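You operate a simulated robot arm through the tools that you are given. There is no shell and no other tool.

You run a simulated two-armed robot. Do the job below in one go: nothing can be reset, and whatever is moved stays where it is left.

TASK
The press is locked out: wipe the metal flakes off its top and shut the guard.
Fine: try the green button before you reach in; pad back where it was; switch and key stay. Set down upright: wiping pad. What is to be rubbed or washed off counts as gone when no trace of it is left.

It is judged by the outcome, as a careful person would: the job done as asked, and still so three seconds after it is handed in. It fails if anything else is knocked over, pushed out of place, dropped, spilled or broken.

THE ROBOT
Two 7-joint arms with two-finger parallel grippers on one trunk that stands fixed in place. Base frame: the origin is at the foot of the trunk, x ahead of it, y to its left, z up. Units: m, degrees, N and s.
The left shoulder is at [0.07, 0.188, 1.315], the right one opposite. With the tool pointing down near the work surface each hand reaches from about 0.2 to 0.78 m from the base axis, measured 20 degrees to its own side. Payload 3.91 kg a hand.
Tool frame (each hand has its own): the origin (TCP) lies between the finger pads and is the grasp point; the fingertips stand 0.03 m ahead of it; z points along the fingers, y is the line along which they close. Largest opening 0.11 m; finger width 0.02, thickness 0.01; the body of the gripper, 0.048 by 0.112 m, starts 0.055 m behind the TCP.
Orientation is told as [roll, pitch, yaw] about the base's x, y, z axes, in that order, counted from this pose: with the fingers straight down and closing along the base's y, the tool's x points along the base's -x, its y along +y and its z along -z.

THE INTERFACE
- The arms move only by the tool send_rows. It takes "left_targets", "right_targets" or both (then of equal length, played together; a hand with none holds still); each is one flat list of numbers, 6 for each row, row after row: the shift along the base's x, y, z in units of 40 mm (1.0 is 40 mm), then the turn, a rotation vector about the base's x, y, z in units of 6 degrees (1.0 is 6 degrees). In form: [x, y, z, ax, ay, az, x, y, z, ax, ay, az, ...]. A call has 1 to 20 rows; each row shifts and turns the commanded pose from where the row before left it. "left_jaw" and "right_jaw" are, for a hand that has rows, the gripper command, from -1 (shut) to 1 (fully open), values between in proportion, set as the call begins (left out, the last holds). A call with a number of a shift or a turn outside -1 to 1 is refused whole. A row lasts 0.2 s, in which the tool goes at most 0.05 m and 8.6 degrees; a call with a longer step from one row to the next is refused whole, and so is a gripper value outside its range. Where a pose cannot be reached the arm comes as near as it can. A force on the tool above 40 N (or 10 N above the force at the start of the call, whichever is more), or a blocked arm, ends the call early, and 0.2 s more pass. Each finger travels about 0.072 m/s and halts on what it meets, pressing with about 45 N; the grip force reading is that of the motor and also rises with nothing between the fingers. The clock runs only during rows and for 0.2 s after the last one: add rows that do not move to give the fingers time. The reply holds the time, the measured pose of the TCP, the force on the tool along the base axes, the opening and the grip force, in the units named above and with some noise, with the torque about the TCP (base axes, N m) and any sound that the robot's microphone picked up.
- Cameras (640 x 400 px; columns grow to the right, rows downward): "scene" is now at [0.1184, -0.0479, 1.5337]; the picture's right is [-0.57, -0.82, -0.00], its down [-0.54, 0.37, -0.76] and it looks along [0.63, -0.43, -0.65] (base axes); focal length 336 px, centre (320, 200). "left" rides on the left gripper at [0.072, -0.017, -0.103] in its tool frame; the picture's right is [0.23, 0.97, 0.00], its down [-0.76, 0.18, -0.62] and it looks along [-0.61, 0.14, 0.78] (tool axes); focal length 222 px, centre (320, 200). "right" rides on the right gripper at [0.072, 0.017, -0.103] in its tool frame; the picture's right is [-0.23, 0.97, 0.00], its down [-0.76, -0.18, -0.62] and it looks along [-0.61, -0.14, 0.78] (tool axes); focal length 222 px, centre (320, 200). There is no depth. A picture from a camera that has moved, and an enlarged one, comes with that camera's place and axes in the base frame and with its lens.
- capture(camera): a new picture of that camera. The clock stands still meanwhile.
- lift_body(by): slides the trunk up (or, below 0, down) by that many m; the arms and the scene camera ride with it, the base frame stays. It gives what a move gives, with no picture.
- turn_head(pan, tilt): turns the head with the scene camera to pan (to the left, within 86 degrees either way) and tilt (down, from -29 to 69), counted from straight ahead of the robot. It gives what a move gives.
- close_up(camera, box): a new picture of the part [left, top, right, bottom] of that camera's present view, enlarged. The clock stands still meanwhile.
- sign_off(): hands the job in; it is judged then, once.

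Places have to be worked out from the pictures, the camera data and where the tool is seen. Open the grippers and draw the arms clear of the work before you hand the job in, unless the task says otherwise.

The tools are called after ">>>" as name(argument=value, ...) on one line, values as JSON. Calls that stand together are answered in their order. send_rows: Moves the arms, as the interface text tells. Its arguments: {"type":"object","properties":{"left_targets":{"type":"array"},"left_jaw":{"type":"number"},"right_targets":{"type":"array"},"right_jaw":{"type":"number"}},"required":[]} The other tools are called the same way: lift_body (by) moves the trunk up or down; turn_head (pan, tilt) turns the head that bears the scene camera; capture (camera) takes a picture; close_up (camera, box) takes an enlarged picture of a part of a camera's view; sign_off () hands the job in.

At the start:

```text
clock: 0.0
left_position: [0.3861, -0.0181, 1.3048]
left_tcp_rot: [0.0, 0.0, 0.0]
left_ft_force: [0.9, -0.1, 0.7]
left_ft_torque: [0.0, -0.03, 0.02]
left_width: 0.1099
left_grasp_force: 0.1
right_position: [0.3526, -0.5276, 1.2544]
right_tcp_rot: [0.1, 0.0, -0.1]
right_ft_force: [-0.5, 0.3, 0.3]
right_ft_torque: [0.0, -0.01, -0.02]
right_width: 0.11
right_grasp_force: 0.1
trunk travel left (down, up): [-0.825, 0.115]
head pan, tilt (commanded): [-34.4, 40.6]
```

scene: 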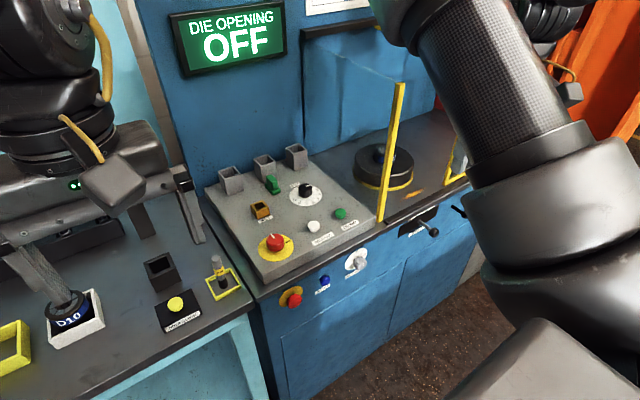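
right: 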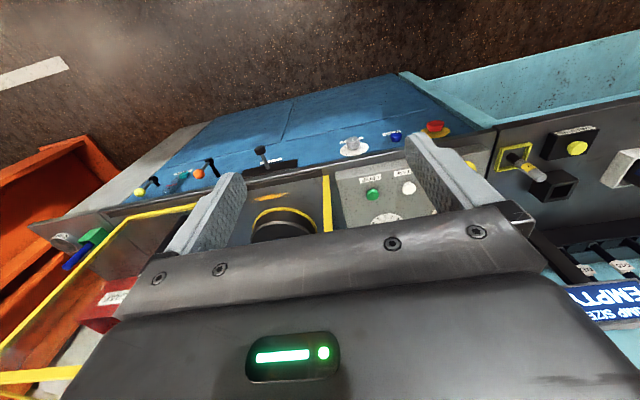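
left: 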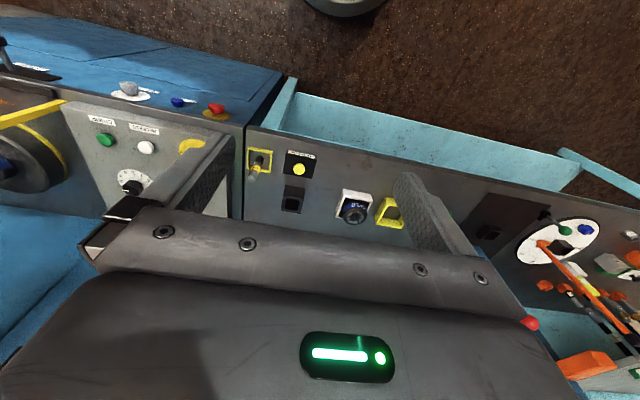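

I start by looking over the scene more closely, before anything moves: the press area, the control panel and the bench.

>>> close_up(camera="scene", box=[200, 130, 480, 310])

>>> close_up(camera="right", box=[0, 100, 320, 300])

>>> close_up(camera="right", box=[240, 100, 640, 350])

>>> close_up(camera="left", box=[0, 50, 400, 300])

```text
2.22 times, centred on (340, 220) of scene
camera zoom: at [0.1184, -0.0479, 1.5337], right [-0.57, -0.82, 0.0], down [-0.54, 0.37, -0.76], along [0.63, -0.43, -0.65], focal length 746 px, centre (276, 156)
```

zoom: 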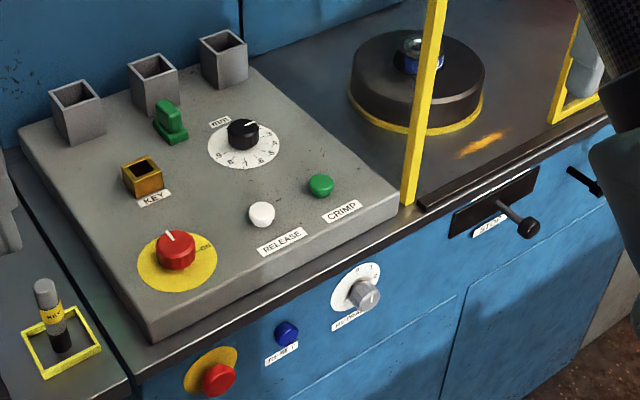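

```text
2.00 times, centred on (160, 200) of right
camera zoom: at [0.2797, -0.5102, 1.3584], right [0.23, 0.97, 0.0], down [0.76, -0.18, 0.62], along [0.61, -0.14, -0.78], focal length 444 px, centre (640, 200)
```

zoom: 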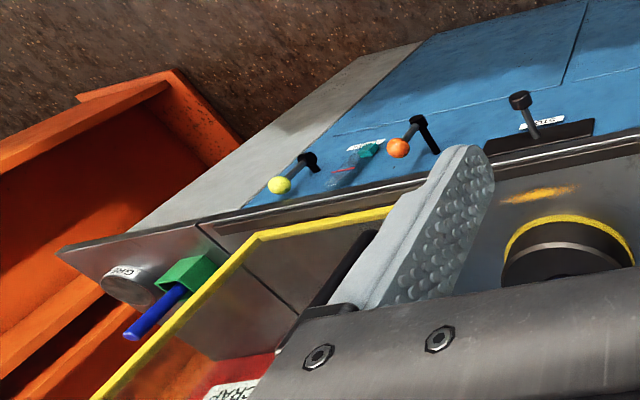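

```text
1.60 times, centred on (440, 225) of right
camera zoom: at [0.2797, -0.5102, 1.3584], right [0.23, 0.97, 0.0], down [0.76, -0.18, 0.62], along [0.61, -0.14, -0.78], focal length 355 px, centre (128, 160)
```

zoom: 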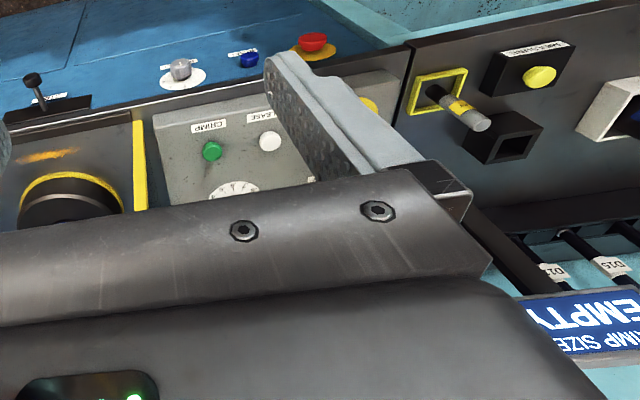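

```text
1.60 times, centred on (200, 175) of left
camera zoom: at [0.3142, -0.034, 1.4077], right [-0.23, 0.97, 0.0], down [0.76, 0.18, 0.62], along [0.61, 0.14, -0.78], focal length 355 px, centre (512, 240)
```

zoom: 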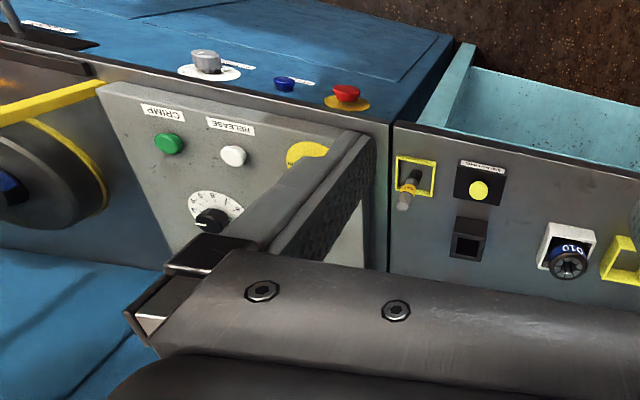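

The panel shows the green CRIMP button, white RELEASE, the red switch and the key slot; golden flakes lie near the die on the press bed. I turn the head right to find the guard and the wiping pad.

>>> turn_head(pan=-60, tilt=40)

>>> capture(camera="scene")

```text
clock: 0.9
left_position: [0.3856, -0.0176, 1.3056]
left_tcp_rot: [0.0, 0.0, 0.0]
left_ft_force: [0.3, 0.2, 0.4]
left_ft_torque: [-0.03, 0.0, 0.0]
left_width: 0.1101
left_grasp_force: 0.1
right_position: [0.3528, -0.5263, 1.255]
right_tcp_rot: [0.0, 0.1, 0.0]
right_ft_force: [0.7, 0.3, -0.8]
right_ft_torque: [-0.02, 0.03, 0.02]
right_width: 0.1099
right_grasp_force: 0.0
trunk travel left (down, up): [-0.825, 0.115]
head pan, tilt (commanded): [-60.0, 40.0]
```

```text
taken
camera scene: at [0.0912, -0.0736, 1.5347], right [-0.87, -0.5, 0.0], down [-0.32, 0.56, -0.77], along [0.38, -0.66, -0.64], focal length 336 px, centre (320, 200)
```

scene: 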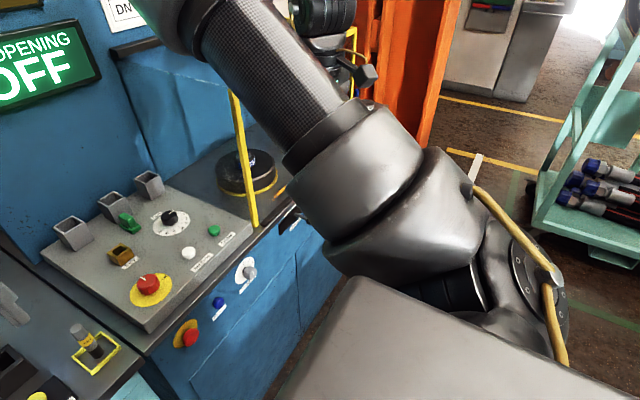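

The right arm hides the right part of the press. I look straight ahead and to the left to see the rest first.

>>> turn_head(pan=-10, tilt=35)

>>> capture(camera="scene")

>>> turn_head(pan=40, tilt=40)

>>> capture(camera="scene")

```text
clock: 2.1
left_position: [0.3862, -0.017, 1.3054]
left_tcp_rot: [0.0, 0.0, 0.0]
left_ft_force: [0.7, 0.1, 0.1]
left_ft_torque: [0.01, -0.03, 0.01]
left_width: 0.1099
left_grasp_force: 0.1
right_position: [0.3519, -0.5255, 1.2551]
right_tcp_rot: [-0.1, 0.0, 0.0]
right_ft_force: [0.3, -0.2, 0.6]
right_ft_torque: [-0.02, 0.01, -0.01]
right_width: 0.11
right_grasp_force: 0.0
trunk travel left (down, up): [-0.825, 0.115]
head pan, tilt (commanded): [-10.0, 35.0]
```

```text
taken
camera scene: at [0.1353, -0.0155, 1.5422], right [-0.17, -0.98, 0.0], down [-0.56, 0.1, -0.82], along [0.81, -0.14, -0.57], focal length 336 px, centre (320, 200)
```

scene: 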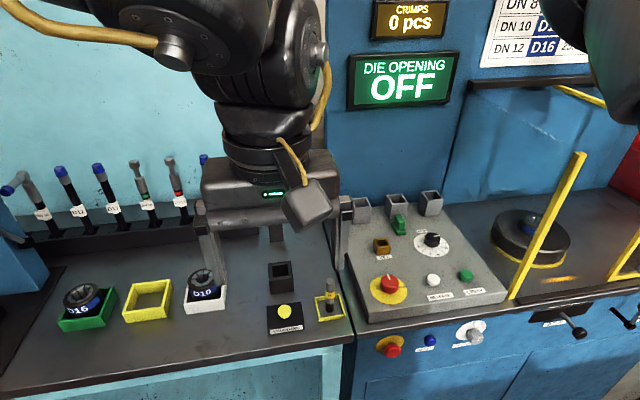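

```text
clock: 3.3
left_position: [0.3876, -0.0183, 1.3054]
left_tcp_rot: [-0.1, 0.0, 0.0]
left_ft_force: [0.3, -0.2, 0.9]
left_ft_torque: [-0.02, 0.02, -0.02]
left_width: 0.1098
left_grasp_force: 0.0
right_position: [0.3511, -0.5265, 1.2553]
right_tcp_rot: [0.0, 0.0, 0.0]
right_ft_force: [0.4, -0.3, 0.4]
right_ft_torque: [0.02, 0.0, 0.0]
right_width: 0.1101
right_grasp_force: 0.0
trunk travel left (down, up): [-0.825, 0.115]
head pan, tilt (commanded): [40.0, 40.0]
```

```text
taken
camera scene: at [0.1138, 0.0545, 1.5347], right [0.64, -0.77, 0.0], down [-0.49, -0.41, -0.77], along [0.59, 0.49, -0.64], focal length 336 px, centre (320, 200)
```

scene: 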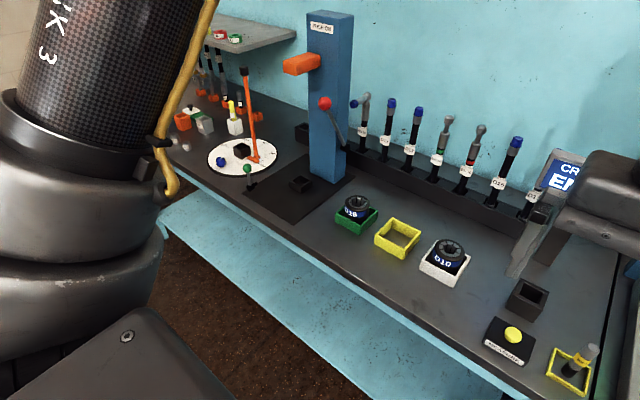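

The bed surface comes out at about z 0.87, with the flakes near (0.62, -0.735), the green button near (0.63, -0.46, 0.93) and a yellow upright near (0.59, -0.58). I raise the right hand and move it right, so its camera shows the guard and the right end.

>>> send_rows(right_targets=[0, 0, 1, 0, 0, 0, 0, 0, 1, 0, 0, 0, 0, 0, 1, 0, 0, 0, 0, -1, 0, 0, 0, 0, 0, -1, 0, 0, 0, 0, 0, -1, 0, 0, 0, 0, 0, -1, 0, 0, 0, 0])

>>> capture(camera="right")

>>> turn_head(pan=-45, tilt=35)

>>> capture(camera="scene")

```text
clock: 4.9
left_position: [0.3854, -0.0202, 1.3058]
left_tcp_rot: [0.1, 0.1, 0.0]
left_ft_force: [0.6, -0.3, -0.2]
left_ft_torque: [0.02, -0.01, 0.04]
left_width: 0.11
left_grasp_force: 0.0
right_position: [0.351, -0.6901, 1.3733]
right_tcp_rot: [0.1, -0.1, -0.2]
right_ft_force: [-0.1, -0.2, -0.9]
right_ft_torque: [0.01, 0.02, -0.03]
right_width: 0.1101
right_grasp_force: 0.1
trunk travel left (down, up): [-0.825, 0.115]
head pan, tilt (commanded): [40.0, 40.0]
```

```text
taken
camera right: at [0.2785, -0.6741, 1.4767], right [0.23, 0.97, 0.0], down [0.76, -0.18, 0.62], along [0.61, -0.14, -0.78], focal length 222 px, centre (320, 200)
```

right: 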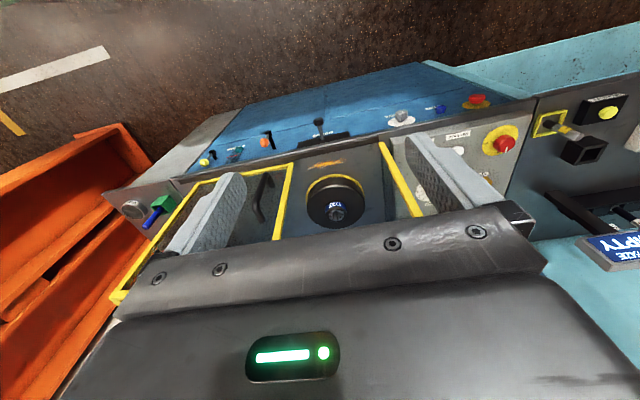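

```text
clock: 6.5
left_position: [0.3856, -0.0181, 1.3041]
left_tcp_rot: [0.0, -0.1, 0.0]
left_ft_force: [-0.2, 0.1, -0.4]
left_ft_torque: [-0.01, -0.01, -0.01]
left_width: 0.11
left_grasp_force: 0.0
right_position: [0.3537, -0.6853, 1.3749]
right_tcp_rot: [-0.1, 0.1, 0.0]
right_ft_force: [-0.8, -0.6, -1.0]
right_ft_torque: [0.0, 0.01, 0.01]
right_width: 0.1098
right_grasp_force: 0.0
trunk travel left (down, up): [-0.825, 0.115]
head pan, tilt (commanded): [-45.0, 35.0]
```

```text
taken
camera scene: at [0.111, -0.0619, 1.5422], right [-0.71, -0.71, 0.0], down [-0.41, 0.41, -0.82], along [0.58, -0.58, -0.57], focal length 336 px, centre (320, 200)
```

scene: 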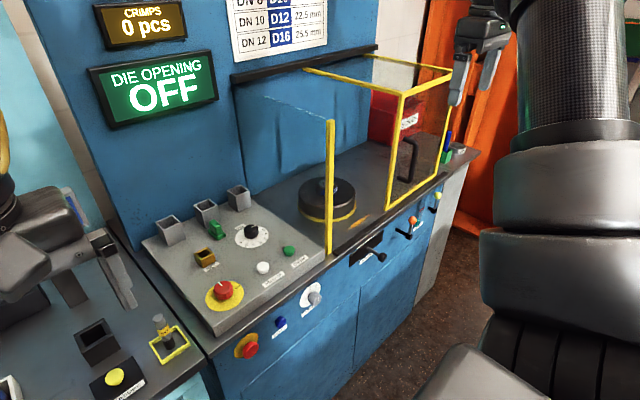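

Now the guard is visible: a clear yellow-framed panel pushed to the right, with a black bow handle; it seems to slide left toward the upright. I zoom in.

>>> close_up(camera="scene", box=[290, 40, 490, 165])

>>> close_up(camera="scene", box=[220, 120, 480, 282])

>>> close_up(camera="right", box=[100, 80, 420, 280])

>>> close_up(camera="scene", box=[380, 100, 500, 175])

```text
3.20 times, centred on (390, 102) of scene
camera zoom: at [0.111, -0.0619, 1.5422], right [-0.71, -0.71, 0.0], down [-0.41, 0.41, -0.82], along [0.58, -0.58, -0.57], focal length 1075 px, centre (96, 512)
```

zoom: 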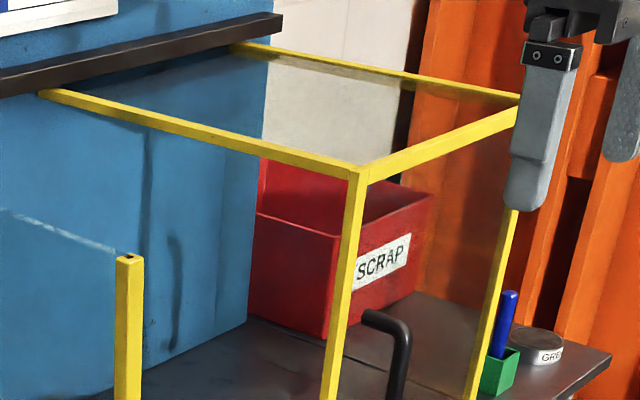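

```text
2.46 times, centred on (350, 201) of scene
camera zoom: at [0.111, -0.0619, 1.5422], right [-0.71, -0.71, 0.0], down [-0.41, 0.41, -0.82], along [0.58, -0.58, -0.57], focal length 827 px, centre (246, 198)
```

zoom: 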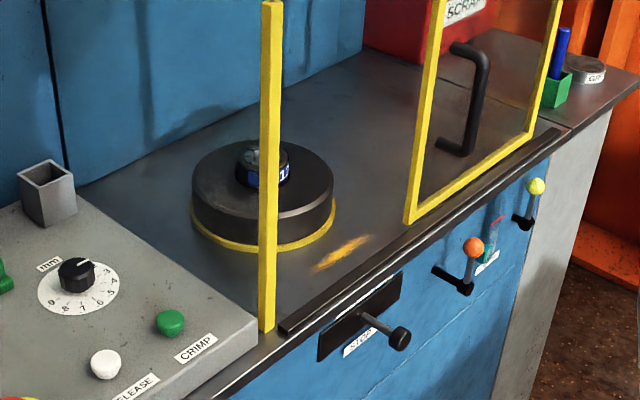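

```text
2.00 times, centred on (260, 180) of right
camera zoom: at [0.2801, -0.6696, 1.4781], right [0.23, 0.97, 0.0], down [0.76, -0.18, 0.62], along [0.61, -0.14, -0.78], focal length 444 px, centre (440, 240)
```

zoom: 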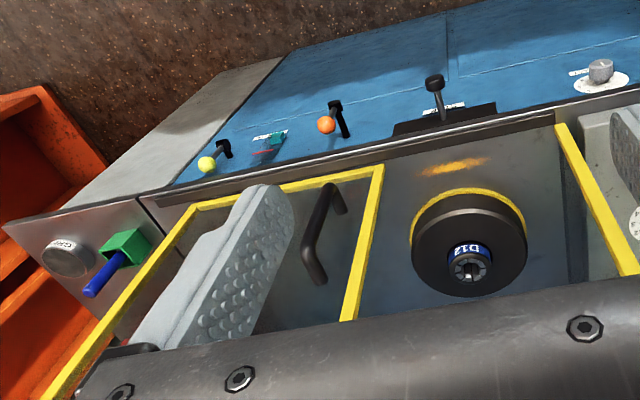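

```text
5.33 times, centred on (440, 138) of scene
camera zoom: at [0.111, -0.0619, 1.5422], right [-0.71, -0.71, 0.0], down [-0.41, 0.41, -0.82], along [0.58, -0.58, -0.57], focal length 1791 px, centre (-320, 533)
```

zoom: 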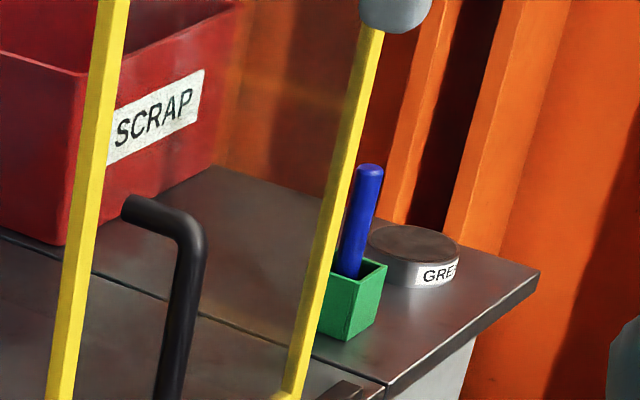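

I need to identify the wiping pad: candidates are the blue handle in the green cup and the teal item on the cabinet front. I look closer at these and at the left bench.

>>> close_up(camera="scene", box=[390, 180, 460, 224])

>>> close_up(camera="right", box=[190, 120, 290, 182])

>>> close_up(camera="right", box=[100, 170, 220, 245])

>>> turn_head(pan=50, tilt=35)

>>> capture(camera="scene")

>>> close_up(camera="scene", box=[200, 0, 420, 200])

```text
9.09 times, centred on (425, 202) of scene
camera zoom: at [0.111, -0.0619, 1.5422], right [-0.71, -0.71, 0.0], down [-0.41, 0.41, -0.82], along [0.58, -0.58, -0.57], focal length 3053 px, centre (-634, 182)
```

zoom: 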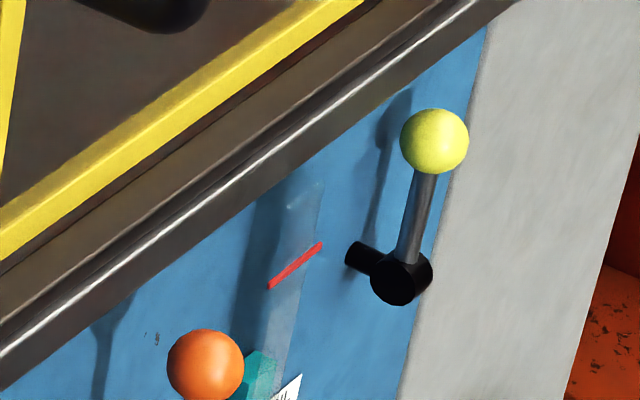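

```text
6.40 times, centred on (240, 151) of right
camera zoom: at [0.2801, -0.6696, 1.4781], right [0.23, 0.97, 0.0], down [0.76, -0.18, 0.62], along [0.61, -0.14, -0.78], focal length 1422 px, centre (832, 514)
```

zoom: 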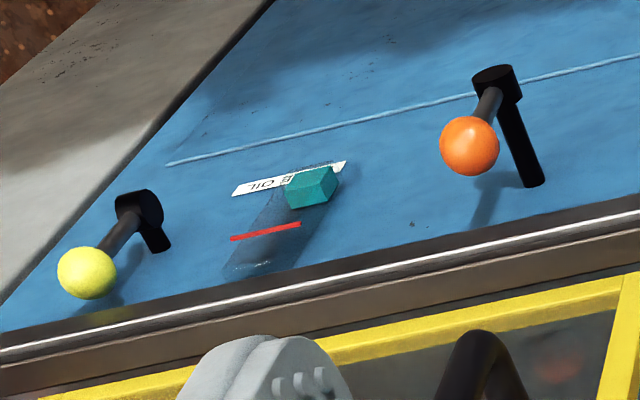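

```text
5.33 times, centred on (160, 208) of right
camera zoom: at [0.2801, -0.6696, 1.4781], right [0.23, 0.97, 0.0], down [0.76, -0.18, 0.62], along [0.61, -0.14, -0.78], focal length 1185 px, centre (1173, 160)
```

zoom: 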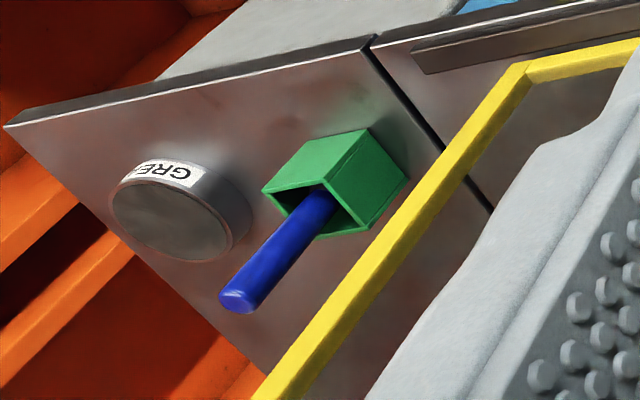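

```text
clock: 8.2
left_position: [0.386, -0.0169, 1.3048]
left_tcp_rot: [0.1, 0.0, 0.0]
left_ft_force: [-0.4, -1.1, 0.0]
left_ft_torque: [-0.01, -0.01, 0.01]
left_width: 0.1099
left_grasp_force: 0.1
right_position: [0.3527, -0.6857, 1.3738]
right_tcp_rot: [0.0, 0.0, 0.0]
right_ft_force: [-0.1, -0.8, -0.4]
right_ft_torque: [0.03, 0.0, 0.0]
right_width: 0.1099
right_grasp_force: 0.1
trunk travel left (down, up): [-0.825, 0.115]
head pan, tilt (commanded): [50.0, 35.0]
```

```text
taken
camera scene: at [0.1053, 0.0672, 1.5422], right [0.77, -0.64, 0.0], down [-0.37, -0.44, -0.82], along [0.53, 0.63, -0.57], focal length 336 px, centre (320, 200)
```

scene: 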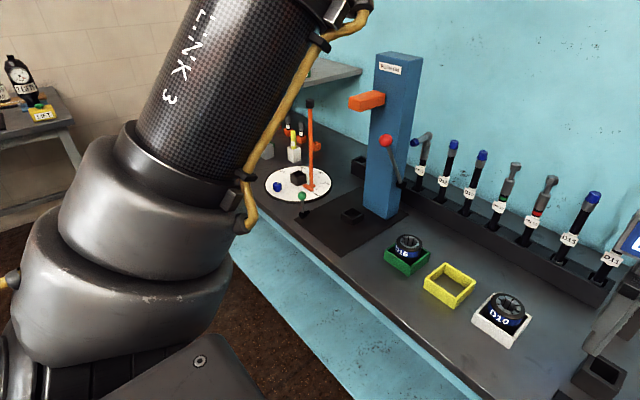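

```text
2.00 times, centred on (310, 100) of scene
camera zoom: at [0.1053, 0.0672, 1.5422], right [0.77, -0.64, 0.0], down [-0.37, -0.44, -0.82], along [0.53, 0.63, -0.57], focal length 672 px, centre (340, 400)
```

zoom: 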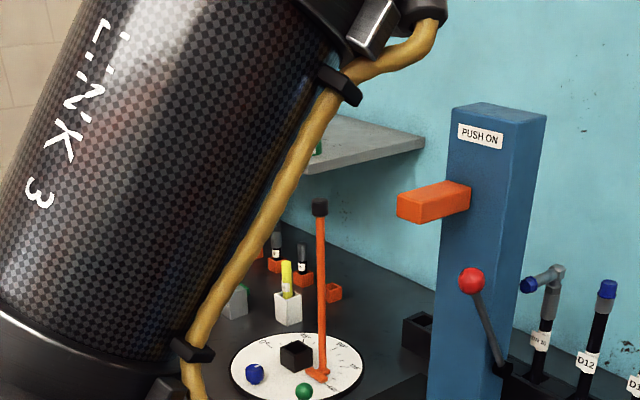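

Nothing surely a pad there. I zoom on the far table, the shelf, and then the green object at the back of the press panel.

>>> close_up(camera="scene", box=[0, 40, 160, 140])

>>> turn_head(pan=-25, tilt=35)

>>> capture(camera="scene")

>>> close_up(camera="scene", box=[230, 180, 390, 280])

```text
4.00 times, centred on (80, 90) of scene
camera zoom: at [0.1053, 0.0672, 1.5422], right [0.77, -0.64, 0.0], down [-0.37, -0.44, -0.82], along [0.53, 0.63, -0.57], focal length 1343 px, centre (1280, 640)
```

zoom: 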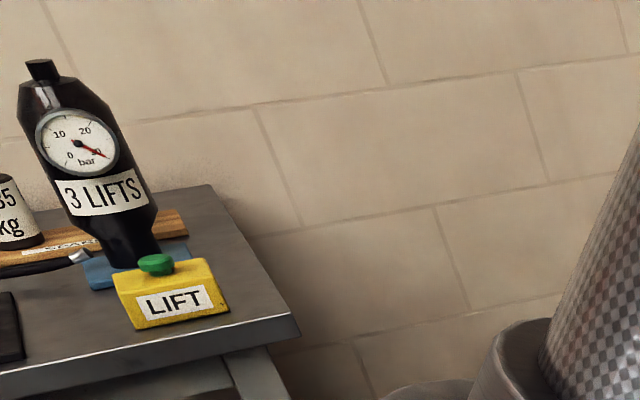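

```text
clock: 9.6
left_position: [0.3873, -0.0184, 1.3052]
left_tcp_rot: [0.0, 0.0, 0.0]
left_ft_force: [-0.2, 0.3, -0.2]
left_ft_torque: [0.01, -0.02, -0.03]
left_width: 0.1099
left_grasp_force: 0.1
right_position: [0.3509, -0.6859, 1.3747]
right_tcp_rot: [0.0, 0.0, 0.0]
right_ft_force: [-0.2, 0.5, 0.0]
right_ft_torque: [-0.03, 0.01, -0.03]
right_width: 0.1098
right_grasp_force: 0.1
trunk travel left (down, up): [-0.825, 0.115]
head pan, tilt (commanded): [-25.0, 35.0]
```

```text
taken
camera scene: at [0.1285, -0.0373, 1.5422], right [-0.42, -0.91, 0.0], down [-0.52, 0.24, -0.82], along [0.74, -0.35, -0.57], focal length 336 px, centre (320, 200)
```

scene: 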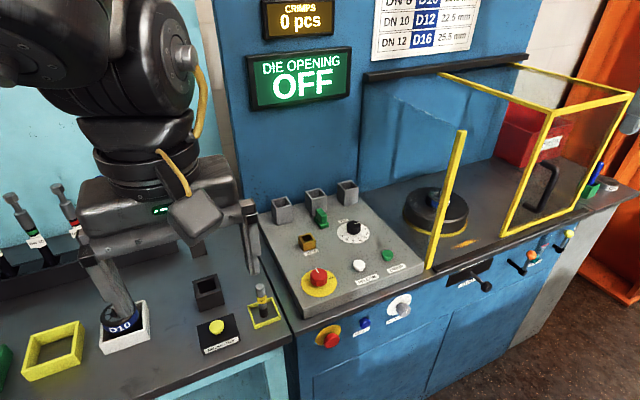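

```text
4.00 times, centred on (310, 230) of scene
camera zoom: at [0.1285, -0.0373, 1.5422], right [-0.42, -0.91, 0.0], down [-0.52, 0.24, -0.82], along [0.74, -0.35, -0.57], focal length 1343 px, centre (360, 80)
```

zoom: 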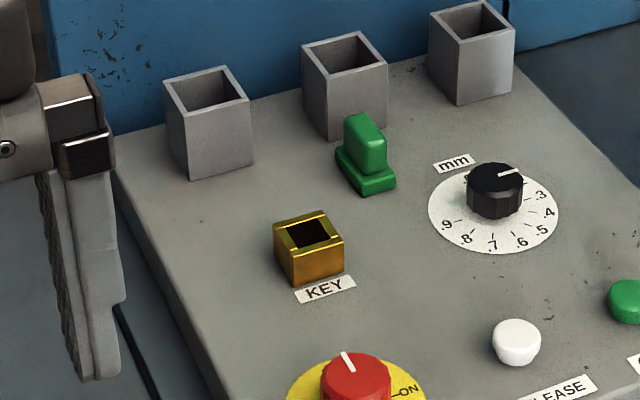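

The green piece on the panel, a flat base with an upright grip rib at about (0.83, -0.37), looks like the wiping pad. I move the left hand aside to free the view, and bring the closed right hand over the CRIMP button, staying clear of the upright.

>>> send_rows(left_targets=[0, 1, 0, 0, 0, 0, 0, 1, 0, 0, 0, 0, 0, 1, 0, 0, 0, 0, 0, 1, 0, 0, 0, 0, 0, 1, 0, 0, 0, 0, 0, 0, 0, 0, 0, 0], right_targets=[0, 0.94, 0, 0, 0, 0, 0, 0.94, 0, 0, 0, 0, 0, 0.94, 0, 0, 0, 0, 0, 0.94, 0, 0, 0, 0, 0, 0.94, 0, 0, 0, 0, 0, 0.94, 0, 0, 0, 0], right_jaw=-1)

>>> capture(camera="right")

>>> capture(camera="scene")

```text
clock: 11.0
left_position: [0.3848, 0.1812, 1.3052]
left_tcp_rot: [0.1, -0.1, 0.0]
left_ft_force: [1.1, -0.1, -0.1]
left_ft_torque: [-0.02, -0.02, -0.04]
left_width: 0.1105
left_grasp_force: 0.0
right_position: [0.35, -0.4591, 1.3747]
right_tcp_rot: [0.0, -0.2, -0.1]
right_ft_force: [-0.5, 0.4, -0.2]
right_ft_torque: [0.02, 0.0, 0.04]
right_width: 0.0003
right_grasp_force: 38.2
trunk travel left (down, up): [-0.825, 0.115]
head pan, tilt (commanded): [-25.0, 35.0]
```

```text
taken
camera right: at [0.2775, -0.4428, 1.4781], right [0.23, 0.97, 0.0], down [0.76, -0.18, 0.63], along [0.61, -0.14, -0.78], focal length 222 px, centre (320, 200)
```

right: 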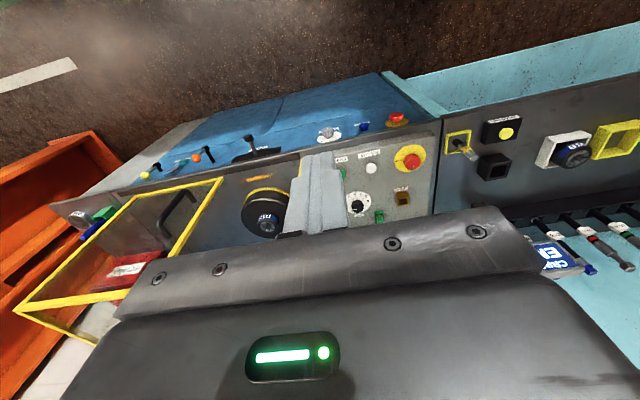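

```text
taken
camera scene: at [0.1267, -0.0369, 1.5424], right [-0.42, -0.91, 0.0], down [-0.52, 0.24, -0.82], along [0.74, -0.35, -0.57], focal length 336 px, centre (320, 200)
```

scene: 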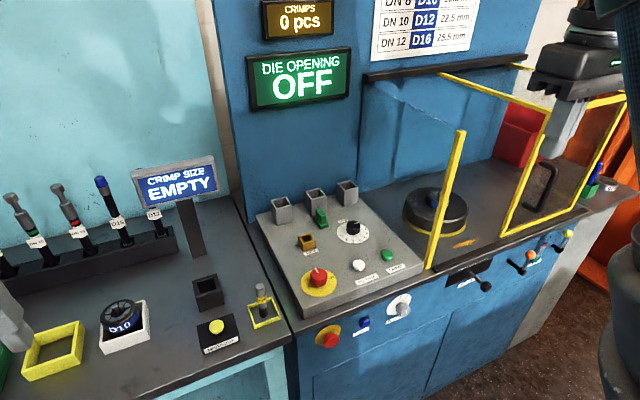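

Clear views now. I zoom on the panel and pad in both cameras to triangulate.

>>> close_up(camera="scene", box=[240, 170, 440, 295])

>>> close_up(camera="right", box=[320, 130, 480, 230])

>>> close_up(camera="scene", box=[290, 195, 350, 233])

>>> close_up(camera="right", box=[60, 130, 320, 292])

```text
3.20 times, centred on (340, 232) of scene
camera zoom: at [0.1267, -0.0369, 1.5424], right [-0.42, -0.91, 0.0], down [-0.52, 0.24, -0.82], along [0.74, -0.35, -0.57], focal length 1075 px, centre (256, 96)
```

zoom: 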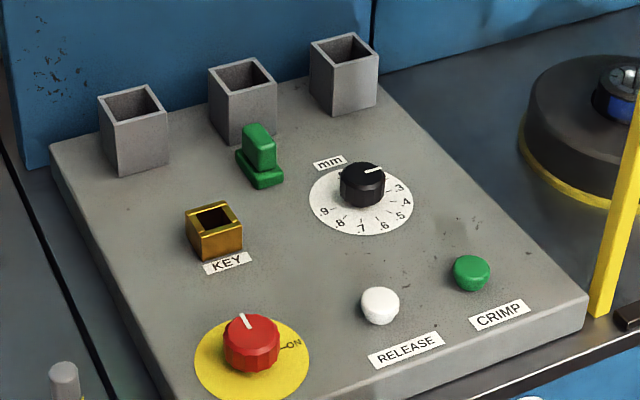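

```text
4.00 times, centred on (400, 180) of right
camera zoom: at [0.2775, -0.4428, 1.4781], right [0.23, 0.97, 0.0], down [0.76, -0.18, 0.63], along [0.61, -0.14, -0.78], focal length 888 px, centre (0, 280)
```

zoom: 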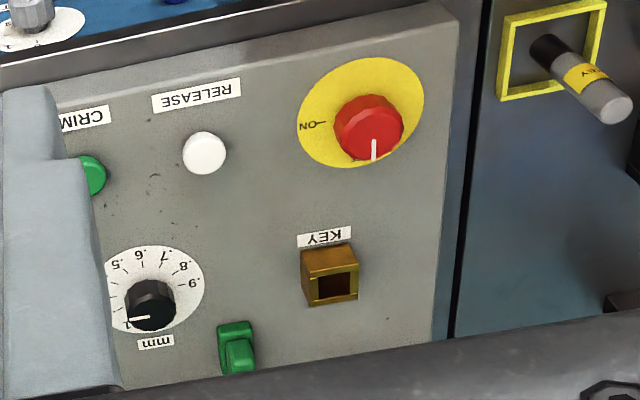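

```text
10.53 times, centred on (320, 214) of scene
camera zoom: at [0.1267, -0.0369, 1.5424], right [-0.42, -0.91, 0.0], down [-0.52, 0.24, -0.82], along [0.74, -0.35, -0.57], focal length 3535 px, centre (320, 53)
```

zoom: 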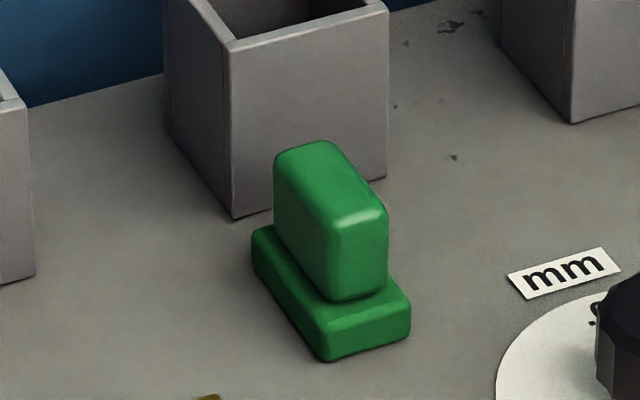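

```text
2.46 times, centred on (190, 211) of right
camera zoom: at [0.2775, -0.4428, 1.4781], right [0.23, 0.97, 0.0], down [0.76, -0.18, 0.63], along [0.61, -0.14, -0.78], focal length 547 px, centre (640, 173)
```

zoom: 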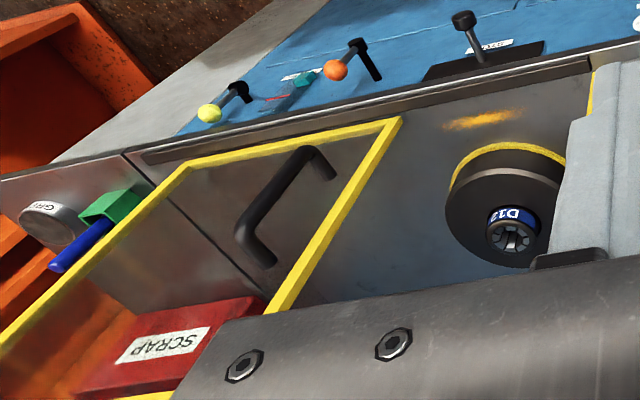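

The pad is confirmed: base about 50 x 27 mm, grip rib along x, standing at about (0.81, -0.363) with the panel there at z ≈ 0.93. The CRIMP button top is near (0.622, -0.46, 0.935), so I bring the closed fingertips above it.

>>> send_rows(right_targets=[0.68, 0, -0.78, 0, 0, 0, 0.68, 0, -0.78, 0, 0, 0, 0.68, 0, -0.78, 0, 0, 0, 0.68, 0, -0.78, 0, 0, 0, 0.68, 0, -0.78, 0, 0, 0, 0.68, 0, -0.78, 0, 0, 0, 0.68, 0, -0.78, 0, 0, 0, 0.68, 0, -0.78, 0, 0, 0, 0.68, 0, -0.78, 0, 0, 0, 0.68, 0, -0.78, 0, 0, 0])

>>> capture(camera="scene")

>>> capture(camera="right")

```text
clock: 13.2
left_position: [0.3871, 0.1805, 1.3058]
left_tcp_rot: [0.2, -0.1, 0.2]
left_ft_force: [0.2, 0.0, -0.3]
left_ft_torque: [0.02, 0.04, 0.0]
left_width: 0.1103
left_grasp_force: 0.1
right_position: [0.5785, -0.4866, 1.0687]
right_tcp_rot: [-0.1, 0.0, 0.2]
right_ft_force: [0.3, -0.7, -0.3]
right_ft_torque: [-0.02, 0.02, -0.03]
right_width: 0.0001
right_grasp_force: 37.7
right hand out of reach, approached as far as the arm can: row 9, 10
trunk travel left (down, up): [-0.825, 0.115]
head pan, tilt (commanded): [-25.0, 35.0]
```

```text
taken
camera scene: at [0.1296, -0.0386, 1.5421], right [-0.42, -0.91, 0.0], down [-0.52, 0.24, -0.82], along [0.74, -0.35, -0.57], focal length 336 px, centre (320, 200)
```

scene: 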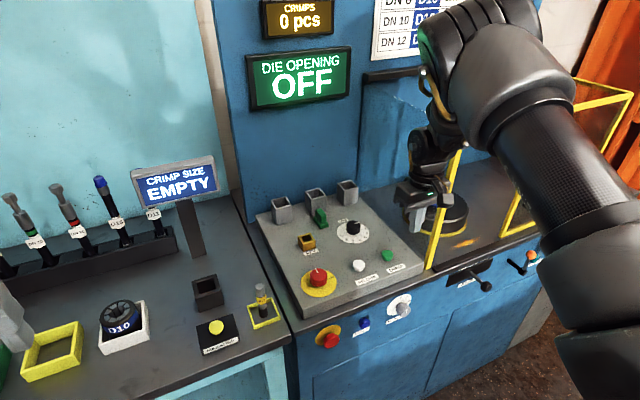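

```text
taken
camera right: at [0.5054, -0.4708, 1.1717], right [0.22, 0.97, 0.0], down [0.76, -0.17, 0.63], along [0.61, -0.14, -0.78], focal length 222 px, centre (320, 200)
```

right: 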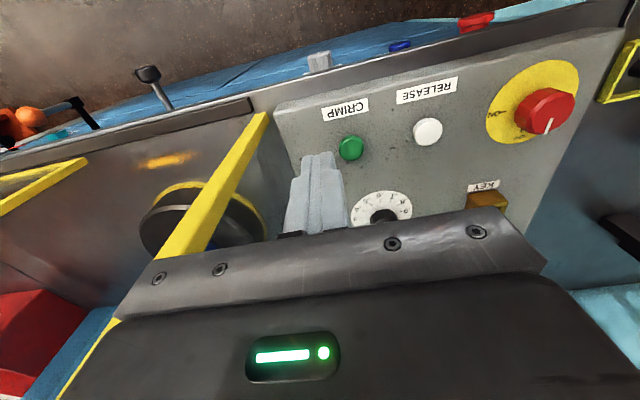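

The hand cannot reach there with the tool straight down; it stopped at (0.579, -0.487). I tilt the fingers forward by 30° in place, which brings the wrist nearer and should make the commanded point reachable.

>>> send_rows(right_targets=[0, 0, 0, 0, -1, 0, 0, 0, 0, 0, -1, 0, 0, 0, 0, 0, -1, 0, 0, 0, 0, 0, -1, 0, 0, 0, 0, 0, -1, 0, 0, 0, 0, 0, 0, 0])

>>> capture(camera="scene")

>>> capture(camera="right")

```text
clock: 14.6
left_position: [0.3864, 0.1818, 1.3043]
left_tcp_rot: [0.0, 0.0, 0.0]
left_ft_force: [0.5, -0.3, -0.4]
left_ft_torque: [-0.03, 0.03, -0.03]
left_width: 0.1102
left_grasp_force: 0.0
right_position: [0.5772, -0.4859, 1.068]
right_tcp_rot: [0.0, -30.1, 0.0]
right_ft_force: [0.9, -0.2, -0.1]
right_ft_torque: [0.0, 0.0, 0.02]
right_width: 0.0
right_grasp_force: 36.9
trunk travel left (down, up): [-0.825, 0.115]
head pan, tilt (commanded): [-25.0, 35.0]
```

```text
taken
camera scene: at [0.1287, -0.037, 1.5422], right [-0.42, -0.91, 0.0], down [-0.52, 0.24, -0.82], along [0.74, -0.35, -0.57], focal length 336 px, centre (320, 200)
```

scene: 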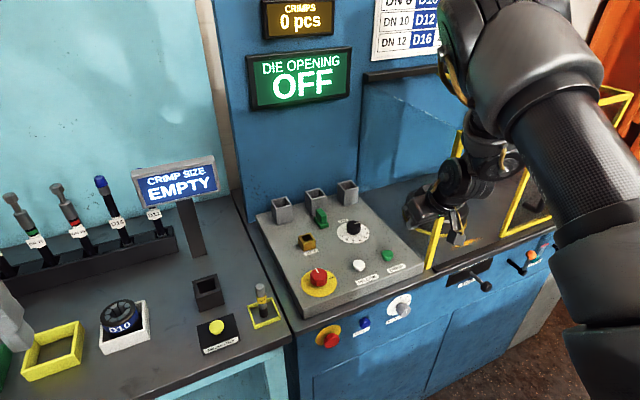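

```text
taken
camera right: at [0.4629, -0.4692, 1.1222], right [0.2, 0.97, 0.11], down [0.35, -0.18, 0.92], along [0.92, -0.14, -0.37], focal length 222 px, centre (320, 200)
```

right: 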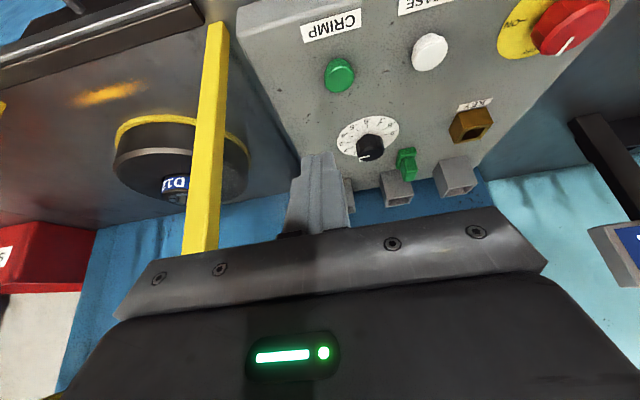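

Tilted 30°, the hand is free to move on. The wrist view puts the button at (0.621, -0.460, 0.93); I go above it.

>>> send_rows(right_targets=[0.44, 0.33, -0.4, 0, 0, 0, 0.44, 0.33, -0.7, 0, 0, 0, 0, 0, -0.5, 0, 0, 0, 0, 0, 0, 0, 0, 0])

>>> capture(camera="scene")

>>> capture(camera="right")

```text
clock: 15.6
left_position: [0.3851, 0.1824, 1.3051]
left_tcp_rot: [0.0, 0.0, 0.1]
left_ft_force: [0.1, 0.5, 0.5]
left_ft_torque: [-0.01, 0.0, -0.02]
left_width: 0.11
left_grasp_force: 0.0
right_position: [0.612, -0.4593, 1.0044]
right_tcp_rot: [0.0, -30.1, -0.1]
right_ft_force: [-0.5, 1.0, 0.2]
right_ft_torque: [-0.01, 0.03, 0.03]
right_width: 0.0
right_grasp_force: 37.9
trunk travel left (down, up): [-0.825, 0.115]
head pan, tilt (commanded): [-25.0, 35.0]
```

```text
taken
camera scene: at [0.128, -0.037, 1.5423], right [-0.42, -0.91, 0.0], down [-0.52, 0.24, -0.82], along [0.74, -0.35, -0.57], focal length 336 px, centre (320, 200)
```

scene: 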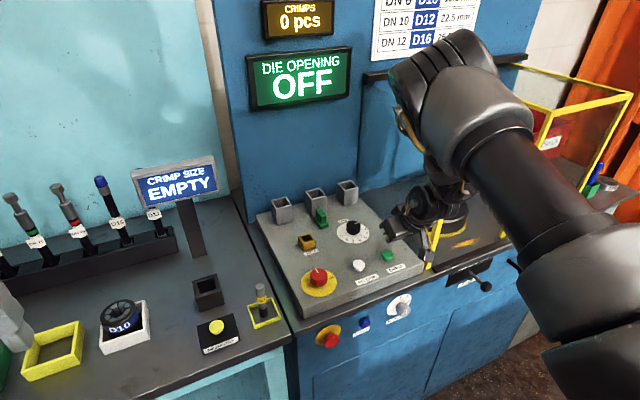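

```text
taken
camera right: at [0.4976, -0.4432, 1.0581], right [0.2, 0.97, 0.11], down [0.35, -0.18, 0.92], along [0.92, -0.14, -0.37], focal length 222 px, centre (320, 200)
```

right: 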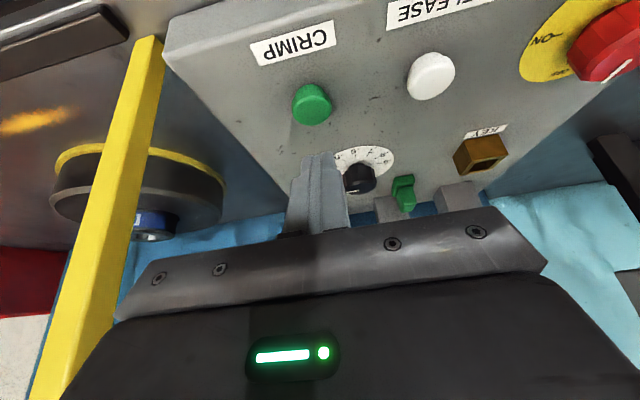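

The fingertips are right above the button (tip low point about z 0.973, button top about 0.932). I lower toward it in small steps.

>>> send_rows(right_targets=[0, 0, -0.7, 0, 0, 0, 0, 0, -0.15, 0, 0, 0, 0, 0, -0.1, 0, 0, 0, 0, 0, 0, 0, 0, 0])

>>> close_up(camera="scene", box=[340, 200, 460, 275])

>>> close_up(camera="right", box=[240, 40, 400, 240])

```text
clock: 16.6
left_position: [0.385, 0.1824, 1.3066]
left_tcp_rot: [-0.1, 0.0, 0.1]
left_ft_force: [0.4, 0.0, 0.7]
left_ft_torque: [0.02, 0.01, 0.0]
left_width: 0.1098
left_grasp_force: 0.0
right_position: [0.6126, -0.4582, 0.9667]
right_tcp_rot: [-0.1, -29.9, -0.1]
right_ft_force: [0.6, 1.4, 1.3]
right_ft_torque: [0.01, 0.03, -0.06]
right_width: 0.0
right_grasp_force: 37.8
trunk travel left (down, up): [-0.825, 0.115]
head pan, tilt (commanded): [-25.0, 35.0]
```

```text
5.33 times, centred on (400, 238) of scene
camera zoom: at [0.1284, -0.0372, 1.5422], right [-0.42, -0.91, 0.0], down [-0.52, 0.24, -0.82], along [0.74, -0.35, -0.57], focal length 1791 px, centre (-107, 0)
```

zoom: 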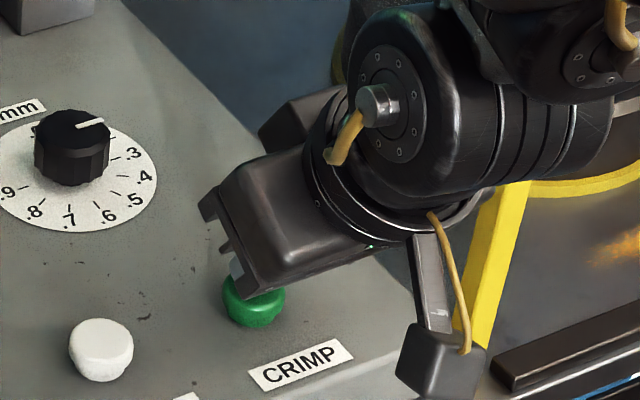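

```text
2.00 times, centred on (320, 140) of right
camera zoom: at [0.4983, -0.4427, 1.0196], right [0.2, 0.97, 0.11], down [0.35, -0.18, 0.92], along [0.92, -0.14, -0.37], focal length 444 px, centre (320, 320)
```

zoom: 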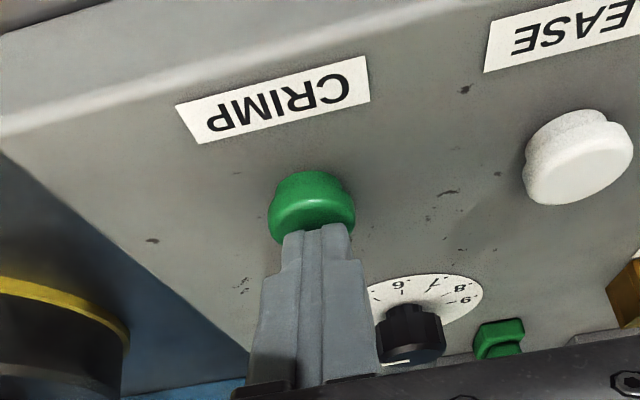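

The tip is over the button, just slightly past its middle. I shift back 4 mm and press down in 3 mm steps.

>>> send_rows(right_targets=[-0.1, 0, 0, 0, 0, 0, 0, 0, -0.08, 0, 0, 0, 0, 0, -0.07, 0, 0, 0, 0, 0, 0, 0, 0, 0])

>>> close_up(camera="right", box=[240, 40, 400, 240])

```text
clock: 17.6
left_position: [0.3855, 0.1825, 1.3058]
left_tcp_rot: [-0.1, 0.0, 0.0]
left_ft_force: [-0.5, 0.0, -0.4]
left_ft_torque: [0.0, -0.02, -0.01]
left_width: 0.11
left_grasp_force: 0.0
right_position: [0.607, -0.4579, 0.9611]
right_tcp_rot: [-0.1, -30.2, 0.1]
right_ft_force: [0.8, -0.8, 7.4]
right_ft_torque: [-0.05, -0.11, 0.04]
right_width: 0.0002
right_grasp_force: 37.8
trunk travel left (down, up): [-0.825, 0.115]
head pan, tilt (commanded): [-25.0, 35.0]
heard: click
```

```text
2.00 times, centred on (320, 140) of right
camera zoom: at [0.4939, -0.4426, 1.015], right [0.2, 0.97, 0.11], down [0.35, -0.18, 0.92], along [0.92, -0.14, -0.37], focal length 444 px, centre (320, 320)
```

zoom: 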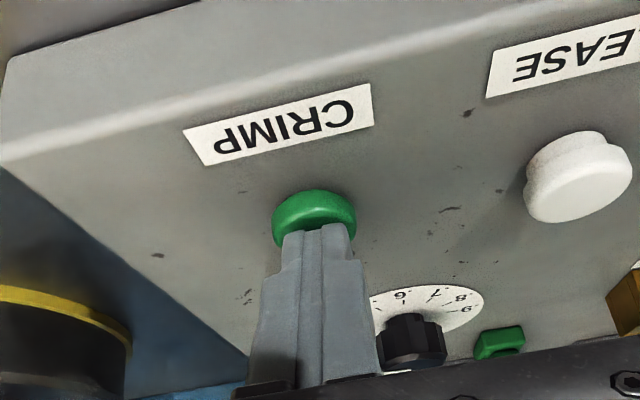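

A click was heard at 7 N, so the button was pressed. I check the display for any reaction, then lift off.

>>> capture(camera="scene")

>>> send_rows(right_targets=[0, 0, 0.5, 0, 0, 0, 0, 0, 1, 0, 0, 0, 0, 0, 1, 0, 0, 0, 0, 0, 0, 0, 0, 0])

>>> capture(camera="scene")

>>> capture(camera="right")

```text
taken
camera scene: at [0.1276, -0.0364, 1.5424], right [-0.42, -0.91, 0.0], down [-0.52, 0.24, -0.82], along [0.74, -0.35, -0.57], focal length 336 px, centre (320, 200)
```

scene: 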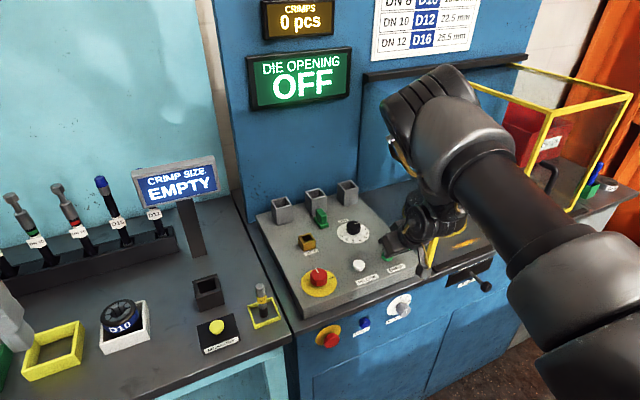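

```text
clock: 18.6
left_position: [0.386, 0.1803, 1.305]
left_tcp_rot: [0.0, 0.0, 0.0]
left_ft_force: [-0.4, 0.8, 0.0]
left_ft_torque: [0.0, -0.02, -0.03]
left_width: 0.1101
left_grasp_force: 0.2
right_position: [0.608, -0.4591, 1.0594]
right_tcp_rot: [0.0, -30.0, 0.1]
right_ft_force: [-0.4, 0.1, 0.1]
right_ft_torque: [0.0, -0.01, 0.01]
right_width: 0.0
right_grasp_force: 38.0
trunk travel left (down, up): [-0.825, 0.115]
head pan, tilt (commanded): [-25.0, 35.0]
```

```text
taken
camera scene: at [0.1294, -0.0379, 1.5421], right [-0.42, -0.91, 0.0], down [-0.52, 0.24, -0.82], along [0.74, -0.35, -0.57], focal length 336 px, centre (320, 200)
```

scene: 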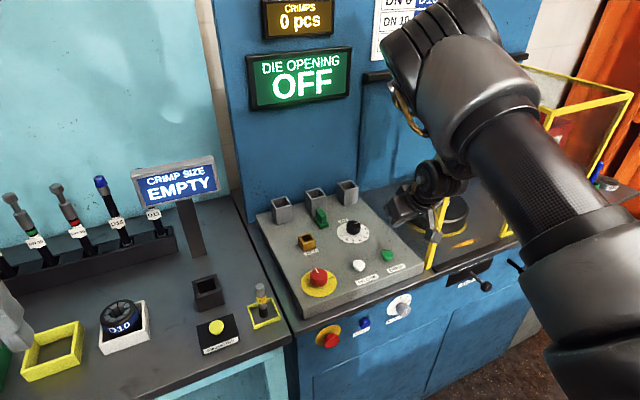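

```text
taken
camera right: at [0.4936, -0.4437, 1.1127], right [0.2, 0.97, 0.11], down [0.35, -0.18, 0.92], along [0.92, -0.14, -0.37], focal length 222 px, centre (320, 200)
```

right: 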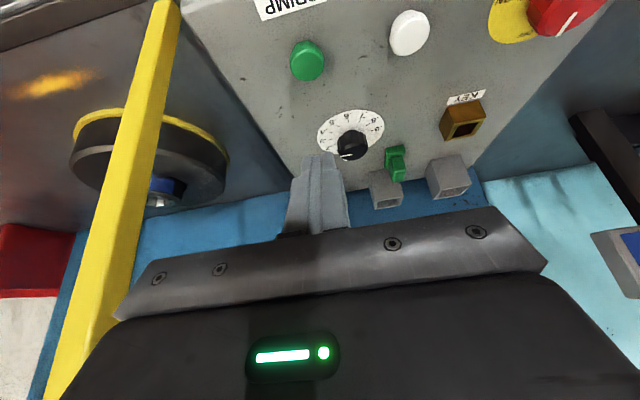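

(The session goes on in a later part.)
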